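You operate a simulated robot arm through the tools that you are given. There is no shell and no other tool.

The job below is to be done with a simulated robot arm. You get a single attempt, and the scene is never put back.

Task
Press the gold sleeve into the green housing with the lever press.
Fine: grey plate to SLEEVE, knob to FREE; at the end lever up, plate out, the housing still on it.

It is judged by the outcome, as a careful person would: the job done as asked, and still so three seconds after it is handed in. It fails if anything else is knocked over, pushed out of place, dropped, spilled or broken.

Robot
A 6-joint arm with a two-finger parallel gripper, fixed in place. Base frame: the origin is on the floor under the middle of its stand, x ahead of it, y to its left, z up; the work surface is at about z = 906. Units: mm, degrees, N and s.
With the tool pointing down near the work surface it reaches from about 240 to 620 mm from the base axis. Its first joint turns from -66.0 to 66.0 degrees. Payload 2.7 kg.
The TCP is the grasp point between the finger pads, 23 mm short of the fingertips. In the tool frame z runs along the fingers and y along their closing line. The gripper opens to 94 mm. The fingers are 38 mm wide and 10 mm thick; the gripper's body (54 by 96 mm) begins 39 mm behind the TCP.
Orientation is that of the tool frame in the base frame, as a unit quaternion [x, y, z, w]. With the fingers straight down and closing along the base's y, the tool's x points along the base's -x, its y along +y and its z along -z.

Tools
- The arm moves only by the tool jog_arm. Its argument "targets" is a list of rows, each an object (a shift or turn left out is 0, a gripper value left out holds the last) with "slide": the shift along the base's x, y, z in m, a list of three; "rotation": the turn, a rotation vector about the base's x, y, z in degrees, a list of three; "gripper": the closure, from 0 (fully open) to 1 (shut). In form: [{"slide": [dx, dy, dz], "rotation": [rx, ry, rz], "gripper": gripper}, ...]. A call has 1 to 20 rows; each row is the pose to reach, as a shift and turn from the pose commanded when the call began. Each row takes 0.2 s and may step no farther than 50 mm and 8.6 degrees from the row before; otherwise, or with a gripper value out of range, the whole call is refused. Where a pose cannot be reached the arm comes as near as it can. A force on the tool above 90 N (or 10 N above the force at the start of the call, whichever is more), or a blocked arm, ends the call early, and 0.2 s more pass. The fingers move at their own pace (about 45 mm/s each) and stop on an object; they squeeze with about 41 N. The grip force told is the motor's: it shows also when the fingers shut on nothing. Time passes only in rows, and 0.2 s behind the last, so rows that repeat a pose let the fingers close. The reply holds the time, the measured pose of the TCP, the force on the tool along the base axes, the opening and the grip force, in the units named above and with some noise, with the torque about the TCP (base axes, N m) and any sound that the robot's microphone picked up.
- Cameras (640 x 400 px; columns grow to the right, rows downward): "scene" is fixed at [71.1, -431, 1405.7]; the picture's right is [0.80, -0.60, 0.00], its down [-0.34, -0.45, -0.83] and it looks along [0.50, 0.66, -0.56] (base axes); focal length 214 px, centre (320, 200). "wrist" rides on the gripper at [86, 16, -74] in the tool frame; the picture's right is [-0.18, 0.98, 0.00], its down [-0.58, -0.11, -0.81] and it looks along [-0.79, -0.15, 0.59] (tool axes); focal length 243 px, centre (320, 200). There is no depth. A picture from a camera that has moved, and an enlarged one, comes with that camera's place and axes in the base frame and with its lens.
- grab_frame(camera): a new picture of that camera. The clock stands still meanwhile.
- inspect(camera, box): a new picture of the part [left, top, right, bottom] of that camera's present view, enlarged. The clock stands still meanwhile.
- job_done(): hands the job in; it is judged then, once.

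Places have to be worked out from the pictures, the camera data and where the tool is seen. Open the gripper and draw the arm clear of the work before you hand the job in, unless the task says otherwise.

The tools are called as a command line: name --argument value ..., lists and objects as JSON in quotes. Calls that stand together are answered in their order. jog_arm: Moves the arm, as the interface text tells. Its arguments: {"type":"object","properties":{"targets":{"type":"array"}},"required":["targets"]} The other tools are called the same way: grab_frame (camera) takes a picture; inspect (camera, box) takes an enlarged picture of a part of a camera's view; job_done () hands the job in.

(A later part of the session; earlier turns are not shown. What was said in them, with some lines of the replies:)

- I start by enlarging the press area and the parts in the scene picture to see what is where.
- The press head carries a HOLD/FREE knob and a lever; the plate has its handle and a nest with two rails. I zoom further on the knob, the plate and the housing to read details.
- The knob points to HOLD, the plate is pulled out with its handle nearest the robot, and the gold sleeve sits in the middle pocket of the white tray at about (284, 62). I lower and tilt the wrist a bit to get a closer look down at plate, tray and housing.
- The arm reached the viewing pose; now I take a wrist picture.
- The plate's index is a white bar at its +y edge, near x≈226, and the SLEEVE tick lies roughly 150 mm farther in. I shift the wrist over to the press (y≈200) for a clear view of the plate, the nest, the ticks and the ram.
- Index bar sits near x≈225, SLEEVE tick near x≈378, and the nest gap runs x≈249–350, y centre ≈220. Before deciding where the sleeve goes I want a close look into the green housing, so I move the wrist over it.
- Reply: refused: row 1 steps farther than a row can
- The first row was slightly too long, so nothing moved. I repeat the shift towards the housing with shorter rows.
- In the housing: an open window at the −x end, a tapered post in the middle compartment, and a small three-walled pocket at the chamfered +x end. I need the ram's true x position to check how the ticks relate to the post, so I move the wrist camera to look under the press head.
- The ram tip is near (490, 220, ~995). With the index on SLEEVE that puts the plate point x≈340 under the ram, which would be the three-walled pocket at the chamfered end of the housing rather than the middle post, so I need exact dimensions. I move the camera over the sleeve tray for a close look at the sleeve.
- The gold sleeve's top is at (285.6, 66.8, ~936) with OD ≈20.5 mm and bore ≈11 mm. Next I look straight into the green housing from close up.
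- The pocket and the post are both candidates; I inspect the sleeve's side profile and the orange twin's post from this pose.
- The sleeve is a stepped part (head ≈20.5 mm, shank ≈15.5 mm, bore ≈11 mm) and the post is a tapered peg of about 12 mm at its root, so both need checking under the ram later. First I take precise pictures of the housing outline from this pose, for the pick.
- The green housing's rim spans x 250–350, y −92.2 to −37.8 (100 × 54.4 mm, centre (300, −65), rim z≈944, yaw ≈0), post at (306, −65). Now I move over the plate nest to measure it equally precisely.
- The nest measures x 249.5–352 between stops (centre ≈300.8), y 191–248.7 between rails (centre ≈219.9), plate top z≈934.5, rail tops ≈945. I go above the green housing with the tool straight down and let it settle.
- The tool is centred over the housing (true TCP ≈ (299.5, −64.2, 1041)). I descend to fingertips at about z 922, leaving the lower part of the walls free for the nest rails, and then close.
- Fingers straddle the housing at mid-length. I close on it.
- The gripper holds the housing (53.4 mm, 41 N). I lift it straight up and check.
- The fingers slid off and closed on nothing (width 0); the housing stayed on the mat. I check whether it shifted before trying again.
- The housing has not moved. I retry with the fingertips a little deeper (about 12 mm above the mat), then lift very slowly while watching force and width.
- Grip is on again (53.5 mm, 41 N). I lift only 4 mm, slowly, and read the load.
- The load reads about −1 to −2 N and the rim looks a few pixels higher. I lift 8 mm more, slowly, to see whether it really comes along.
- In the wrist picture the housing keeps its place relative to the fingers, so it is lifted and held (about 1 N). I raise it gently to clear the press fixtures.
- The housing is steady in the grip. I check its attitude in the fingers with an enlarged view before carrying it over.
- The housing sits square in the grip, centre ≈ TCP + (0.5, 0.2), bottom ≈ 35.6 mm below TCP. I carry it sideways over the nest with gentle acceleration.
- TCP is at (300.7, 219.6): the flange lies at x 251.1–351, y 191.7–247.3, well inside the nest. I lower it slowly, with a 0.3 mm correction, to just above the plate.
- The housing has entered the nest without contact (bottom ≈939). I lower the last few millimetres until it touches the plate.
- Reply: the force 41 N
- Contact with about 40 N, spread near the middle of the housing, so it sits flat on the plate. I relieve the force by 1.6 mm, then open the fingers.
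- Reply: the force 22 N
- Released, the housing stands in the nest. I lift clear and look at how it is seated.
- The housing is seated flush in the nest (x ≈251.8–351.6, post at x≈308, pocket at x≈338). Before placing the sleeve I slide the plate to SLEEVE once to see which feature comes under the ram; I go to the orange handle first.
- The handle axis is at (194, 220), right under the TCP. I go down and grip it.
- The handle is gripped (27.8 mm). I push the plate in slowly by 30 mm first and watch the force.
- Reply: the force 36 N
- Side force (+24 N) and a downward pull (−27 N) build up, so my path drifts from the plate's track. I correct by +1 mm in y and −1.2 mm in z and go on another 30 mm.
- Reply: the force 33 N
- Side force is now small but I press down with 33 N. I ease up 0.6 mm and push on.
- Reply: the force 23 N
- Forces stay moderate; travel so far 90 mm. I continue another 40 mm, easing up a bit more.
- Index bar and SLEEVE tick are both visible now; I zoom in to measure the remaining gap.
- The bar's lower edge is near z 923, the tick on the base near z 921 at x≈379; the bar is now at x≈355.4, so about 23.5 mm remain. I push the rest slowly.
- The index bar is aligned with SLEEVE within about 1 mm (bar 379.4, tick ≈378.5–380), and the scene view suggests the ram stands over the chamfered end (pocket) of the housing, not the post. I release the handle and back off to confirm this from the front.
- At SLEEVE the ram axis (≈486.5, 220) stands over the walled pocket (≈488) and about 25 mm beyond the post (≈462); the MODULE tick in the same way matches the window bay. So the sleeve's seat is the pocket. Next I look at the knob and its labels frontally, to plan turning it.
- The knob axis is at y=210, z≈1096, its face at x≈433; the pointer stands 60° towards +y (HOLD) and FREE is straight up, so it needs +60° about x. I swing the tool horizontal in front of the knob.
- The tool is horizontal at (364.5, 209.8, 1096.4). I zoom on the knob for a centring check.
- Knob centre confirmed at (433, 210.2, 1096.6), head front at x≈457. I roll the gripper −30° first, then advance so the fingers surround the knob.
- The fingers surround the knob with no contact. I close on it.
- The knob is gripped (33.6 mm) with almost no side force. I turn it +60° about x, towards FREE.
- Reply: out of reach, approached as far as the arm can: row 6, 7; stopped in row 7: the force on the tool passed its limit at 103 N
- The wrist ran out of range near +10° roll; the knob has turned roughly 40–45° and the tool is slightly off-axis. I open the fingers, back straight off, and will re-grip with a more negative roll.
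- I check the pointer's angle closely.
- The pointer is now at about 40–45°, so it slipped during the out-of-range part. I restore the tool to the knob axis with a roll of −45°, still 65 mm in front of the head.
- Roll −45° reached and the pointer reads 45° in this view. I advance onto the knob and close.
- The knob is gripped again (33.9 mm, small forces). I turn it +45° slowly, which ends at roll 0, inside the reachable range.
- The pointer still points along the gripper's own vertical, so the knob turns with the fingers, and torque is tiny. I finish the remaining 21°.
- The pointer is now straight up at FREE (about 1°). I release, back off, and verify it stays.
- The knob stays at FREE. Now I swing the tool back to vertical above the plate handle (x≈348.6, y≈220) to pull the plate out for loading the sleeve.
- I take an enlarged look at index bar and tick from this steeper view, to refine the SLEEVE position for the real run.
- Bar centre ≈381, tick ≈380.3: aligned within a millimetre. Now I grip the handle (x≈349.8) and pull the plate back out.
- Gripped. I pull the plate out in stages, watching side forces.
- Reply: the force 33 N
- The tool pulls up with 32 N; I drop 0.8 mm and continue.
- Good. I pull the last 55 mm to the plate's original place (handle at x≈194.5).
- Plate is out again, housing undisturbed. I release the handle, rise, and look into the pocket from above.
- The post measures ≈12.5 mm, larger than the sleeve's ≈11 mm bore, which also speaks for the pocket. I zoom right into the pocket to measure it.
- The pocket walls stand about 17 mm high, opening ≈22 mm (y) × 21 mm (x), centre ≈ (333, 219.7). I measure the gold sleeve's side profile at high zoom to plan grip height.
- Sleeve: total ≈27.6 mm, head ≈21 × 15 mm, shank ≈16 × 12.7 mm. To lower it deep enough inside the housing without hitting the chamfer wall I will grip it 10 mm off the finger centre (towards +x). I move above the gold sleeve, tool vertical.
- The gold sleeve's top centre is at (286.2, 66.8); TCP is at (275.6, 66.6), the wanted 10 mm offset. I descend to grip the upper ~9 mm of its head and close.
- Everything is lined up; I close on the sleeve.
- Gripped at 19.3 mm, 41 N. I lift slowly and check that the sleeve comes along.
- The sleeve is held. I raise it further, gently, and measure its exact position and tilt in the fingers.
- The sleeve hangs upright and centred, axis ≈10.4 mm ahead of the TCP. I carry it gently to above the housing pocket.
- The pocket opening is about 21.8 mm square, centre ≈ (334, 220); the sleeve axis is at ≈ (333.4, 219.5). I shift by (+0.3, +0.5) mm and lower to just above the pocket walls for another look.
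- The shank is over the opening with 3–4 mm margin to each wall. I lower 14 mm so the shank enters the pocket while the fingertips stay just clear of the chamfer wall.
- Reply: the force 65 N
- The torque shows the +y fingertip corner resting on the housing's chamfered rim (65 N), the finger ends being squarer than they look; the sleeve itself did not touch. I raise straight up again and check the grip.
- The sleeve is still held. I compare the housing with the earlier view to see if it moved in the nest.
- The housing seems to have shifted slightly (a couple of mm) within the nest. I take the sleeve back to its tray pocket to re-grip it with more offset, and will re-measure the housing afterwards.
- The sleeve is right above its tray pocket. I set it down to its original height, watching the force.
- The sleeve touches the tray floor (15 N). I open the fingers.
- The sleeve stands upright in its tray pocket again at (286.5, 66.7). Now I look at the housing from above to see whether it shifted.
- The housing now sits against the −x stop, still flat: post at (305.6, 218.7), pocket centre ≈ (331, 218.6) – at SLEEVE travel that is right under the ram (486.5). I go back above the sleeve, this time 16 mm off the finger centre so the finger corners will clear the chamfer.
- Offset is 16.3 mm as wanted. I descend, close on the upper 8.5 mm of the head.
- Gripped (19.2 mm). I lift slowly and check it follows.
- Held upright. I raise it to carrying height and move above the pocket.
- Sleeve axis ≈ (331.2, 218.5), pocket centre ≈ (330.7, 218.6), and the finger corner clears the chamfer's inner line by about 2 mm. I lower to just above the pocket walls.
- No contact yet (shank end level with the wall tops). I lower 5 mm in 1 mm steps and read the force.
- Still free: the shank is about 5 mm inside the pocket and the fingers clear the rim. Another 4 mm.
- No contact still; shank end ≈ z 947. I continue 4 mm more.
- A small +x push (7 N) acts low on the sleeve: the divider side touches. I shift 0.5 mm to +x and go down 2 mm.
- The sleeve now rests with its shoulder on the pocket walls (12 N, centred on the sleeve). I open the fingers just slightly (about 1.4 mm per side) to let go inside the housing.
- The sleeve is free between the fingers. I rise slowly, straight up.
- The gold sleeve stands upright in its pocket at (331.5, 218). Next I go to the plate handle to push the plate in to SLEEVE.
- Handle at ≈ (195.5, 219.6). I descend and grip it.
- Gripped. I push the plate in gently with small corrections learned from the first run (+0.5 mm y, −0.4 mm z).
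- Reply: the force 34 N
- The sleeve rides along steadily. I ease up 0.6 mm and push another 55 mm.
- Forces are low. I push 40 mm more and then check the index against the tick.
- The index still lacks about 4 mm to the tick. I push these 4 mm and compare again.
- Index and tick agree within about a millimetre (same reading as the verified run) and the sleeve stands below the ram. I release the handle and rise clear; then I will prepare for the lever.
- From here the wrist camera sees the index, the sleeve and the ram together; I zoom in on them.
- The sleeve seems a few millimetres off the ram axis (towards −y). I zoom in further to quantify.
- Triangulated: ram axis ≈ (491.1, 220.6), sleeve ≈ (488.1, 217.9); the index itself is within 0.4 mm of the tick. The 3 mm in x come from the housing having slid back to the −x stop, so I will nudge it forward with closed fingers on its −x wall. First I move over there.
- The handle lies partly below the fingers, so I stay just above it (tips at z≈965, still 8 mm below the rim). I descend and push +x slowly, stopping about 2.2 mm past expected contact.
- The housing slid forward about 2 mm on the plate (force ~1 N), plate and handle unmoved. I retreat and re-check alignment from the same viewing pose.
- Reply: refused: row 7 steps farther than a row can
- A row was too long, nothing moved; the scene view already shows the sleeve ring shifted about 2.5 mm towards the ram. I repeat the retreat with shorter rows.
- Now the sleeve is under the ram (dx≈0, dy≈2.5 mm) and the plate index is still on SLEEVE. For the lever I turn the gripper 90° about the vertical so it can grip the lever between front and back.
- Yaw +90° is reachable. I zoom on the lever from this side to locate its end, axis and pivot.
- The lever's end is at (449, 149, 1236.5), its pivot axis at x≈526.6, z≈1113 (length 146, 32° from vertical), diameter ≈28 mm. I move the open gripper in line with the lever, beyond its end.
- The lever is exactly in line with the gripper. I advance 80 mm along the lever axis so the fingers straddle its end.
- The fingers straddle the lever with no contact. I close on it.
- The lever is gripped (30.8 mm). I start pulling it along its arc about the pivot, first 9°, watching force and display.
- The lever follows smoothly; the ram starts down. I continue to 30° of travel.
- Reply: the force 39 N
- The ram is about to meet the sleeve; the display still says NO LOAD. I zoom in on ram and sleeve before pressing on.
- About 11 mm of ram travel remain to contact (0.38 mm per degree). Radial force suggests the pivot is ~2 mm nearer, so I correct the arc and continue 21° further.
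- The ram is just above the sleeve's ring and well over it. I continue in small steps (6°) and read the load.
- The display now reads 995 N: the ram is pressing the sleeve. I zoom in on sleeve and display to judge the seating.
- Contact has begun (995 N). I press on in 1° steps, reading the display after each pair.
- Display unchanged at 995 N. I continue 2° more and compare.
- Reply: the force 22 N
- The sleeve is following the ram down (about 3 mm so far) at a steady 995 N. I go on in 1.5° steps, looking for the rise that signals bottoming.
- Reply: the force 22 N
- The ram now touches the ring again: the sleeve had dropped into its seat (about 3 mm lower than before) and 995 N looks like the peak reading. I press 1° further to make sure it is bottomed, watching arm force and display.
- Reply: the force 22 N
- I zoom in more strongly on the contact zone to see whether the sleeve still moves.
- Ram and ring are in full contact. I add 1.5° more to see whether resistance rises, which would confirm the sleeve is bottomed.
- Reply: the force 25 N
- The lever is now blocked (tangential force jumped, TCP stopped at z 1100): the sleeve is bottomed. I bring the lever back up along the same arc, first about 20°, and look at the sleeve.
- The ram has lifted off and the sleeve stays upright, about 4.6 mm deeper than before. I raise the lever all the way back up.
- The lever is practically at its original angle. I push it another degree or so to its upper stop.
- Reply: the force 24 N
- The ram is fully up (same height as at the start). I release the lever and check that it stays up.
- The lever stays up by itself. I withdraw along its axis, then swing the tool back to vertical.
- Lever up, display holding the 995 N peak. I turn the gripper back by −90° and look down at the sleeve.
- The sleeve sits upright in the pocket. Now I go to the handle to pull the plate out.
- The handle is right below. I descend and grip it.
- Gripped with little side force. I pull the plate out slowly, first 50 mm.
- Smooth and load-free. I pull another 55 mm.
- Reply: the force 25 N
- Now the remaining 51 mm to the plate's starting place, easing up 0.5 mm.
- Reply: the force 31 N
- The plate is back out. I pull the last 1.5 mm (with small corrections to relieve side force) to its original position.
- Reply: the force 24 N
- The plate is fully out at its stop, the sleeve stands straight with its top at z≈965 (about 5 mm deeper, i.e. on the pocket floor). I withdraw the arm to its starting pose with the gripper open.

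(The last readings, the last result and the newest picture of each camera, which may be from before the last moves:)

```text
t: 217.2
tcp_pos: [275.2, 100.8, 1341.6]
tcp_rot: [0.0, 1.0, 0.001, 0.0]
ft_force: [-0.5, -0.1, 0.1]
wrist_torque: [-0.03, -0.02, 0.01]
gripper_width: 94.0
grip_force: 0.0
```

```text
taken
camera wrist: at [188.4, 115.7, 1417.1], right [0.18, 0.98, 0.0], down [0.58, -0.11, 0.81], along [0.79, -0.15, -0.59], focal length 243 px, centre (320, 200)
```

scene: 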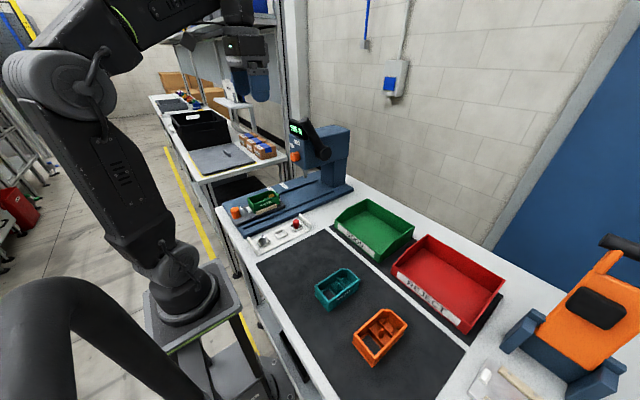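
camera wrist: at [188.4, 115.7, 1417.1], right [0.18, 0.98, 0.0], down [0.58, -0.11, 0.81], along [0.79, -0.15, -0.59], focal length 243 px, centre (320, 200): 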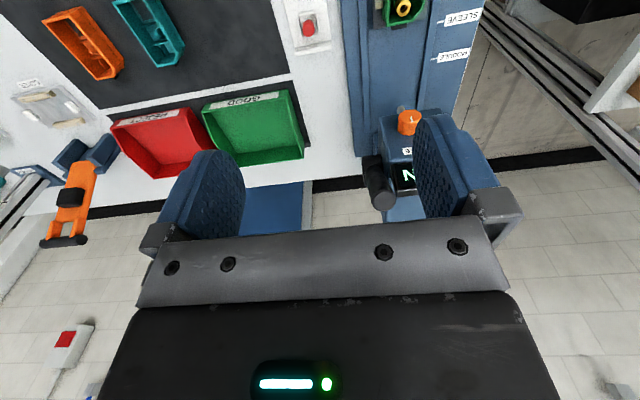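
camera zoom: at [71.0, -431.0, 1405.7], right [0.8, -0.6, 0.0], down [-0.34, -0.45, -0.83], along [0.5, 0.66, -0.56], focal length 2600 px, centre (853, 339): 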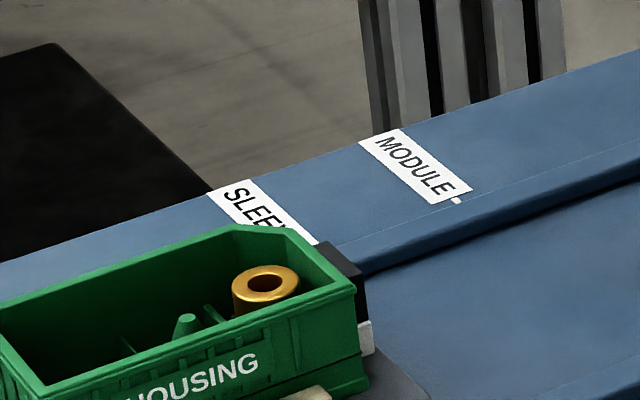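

All checks are fine: gold sleeve pressed into the green housing, housing still in the nest on the pulled-out plate, lever up, knob at FREE, other parts untouched, arm clear and gripper open. I hand the job in.

job_done

```text
The job is handed in.
```

The gold sleeve is pressed into the green housing. The plate is fully out with the housing still seated on it, the lever is up, and the knob is at FREE.

- **Press result:** The sleeve went in with the plate index on SLEEVE, within about a millimetre. The display showed a peak of 995 N and still shows it. I pulled the lever until it would not go further. The sleeve stands upright and sits about 5 mm deeper than before pressing.
- **Where the sleeve went:** I put it in the walled pocket at the chamfered end of the housing, not on the middle post. At SLEEVE the ram stands over that pocket, and the post is thicker than the sleeve's bore.
- **Knob:** My first turn ran out of wrist range and only moved the knob part of the way. I gripped it again and set it to FREE.
- **Housing bumped:** While first placing the sleeve, a fingertip pressed on the housing's rim with about 65 N and slid the housing about 2 mm in its nest. I pushed it back before pressing and saw no damage in the pictures.

The silver sleeve, the red plug and the other housings look undisturbed in the final picture. The arm is clear and the gripper is open.
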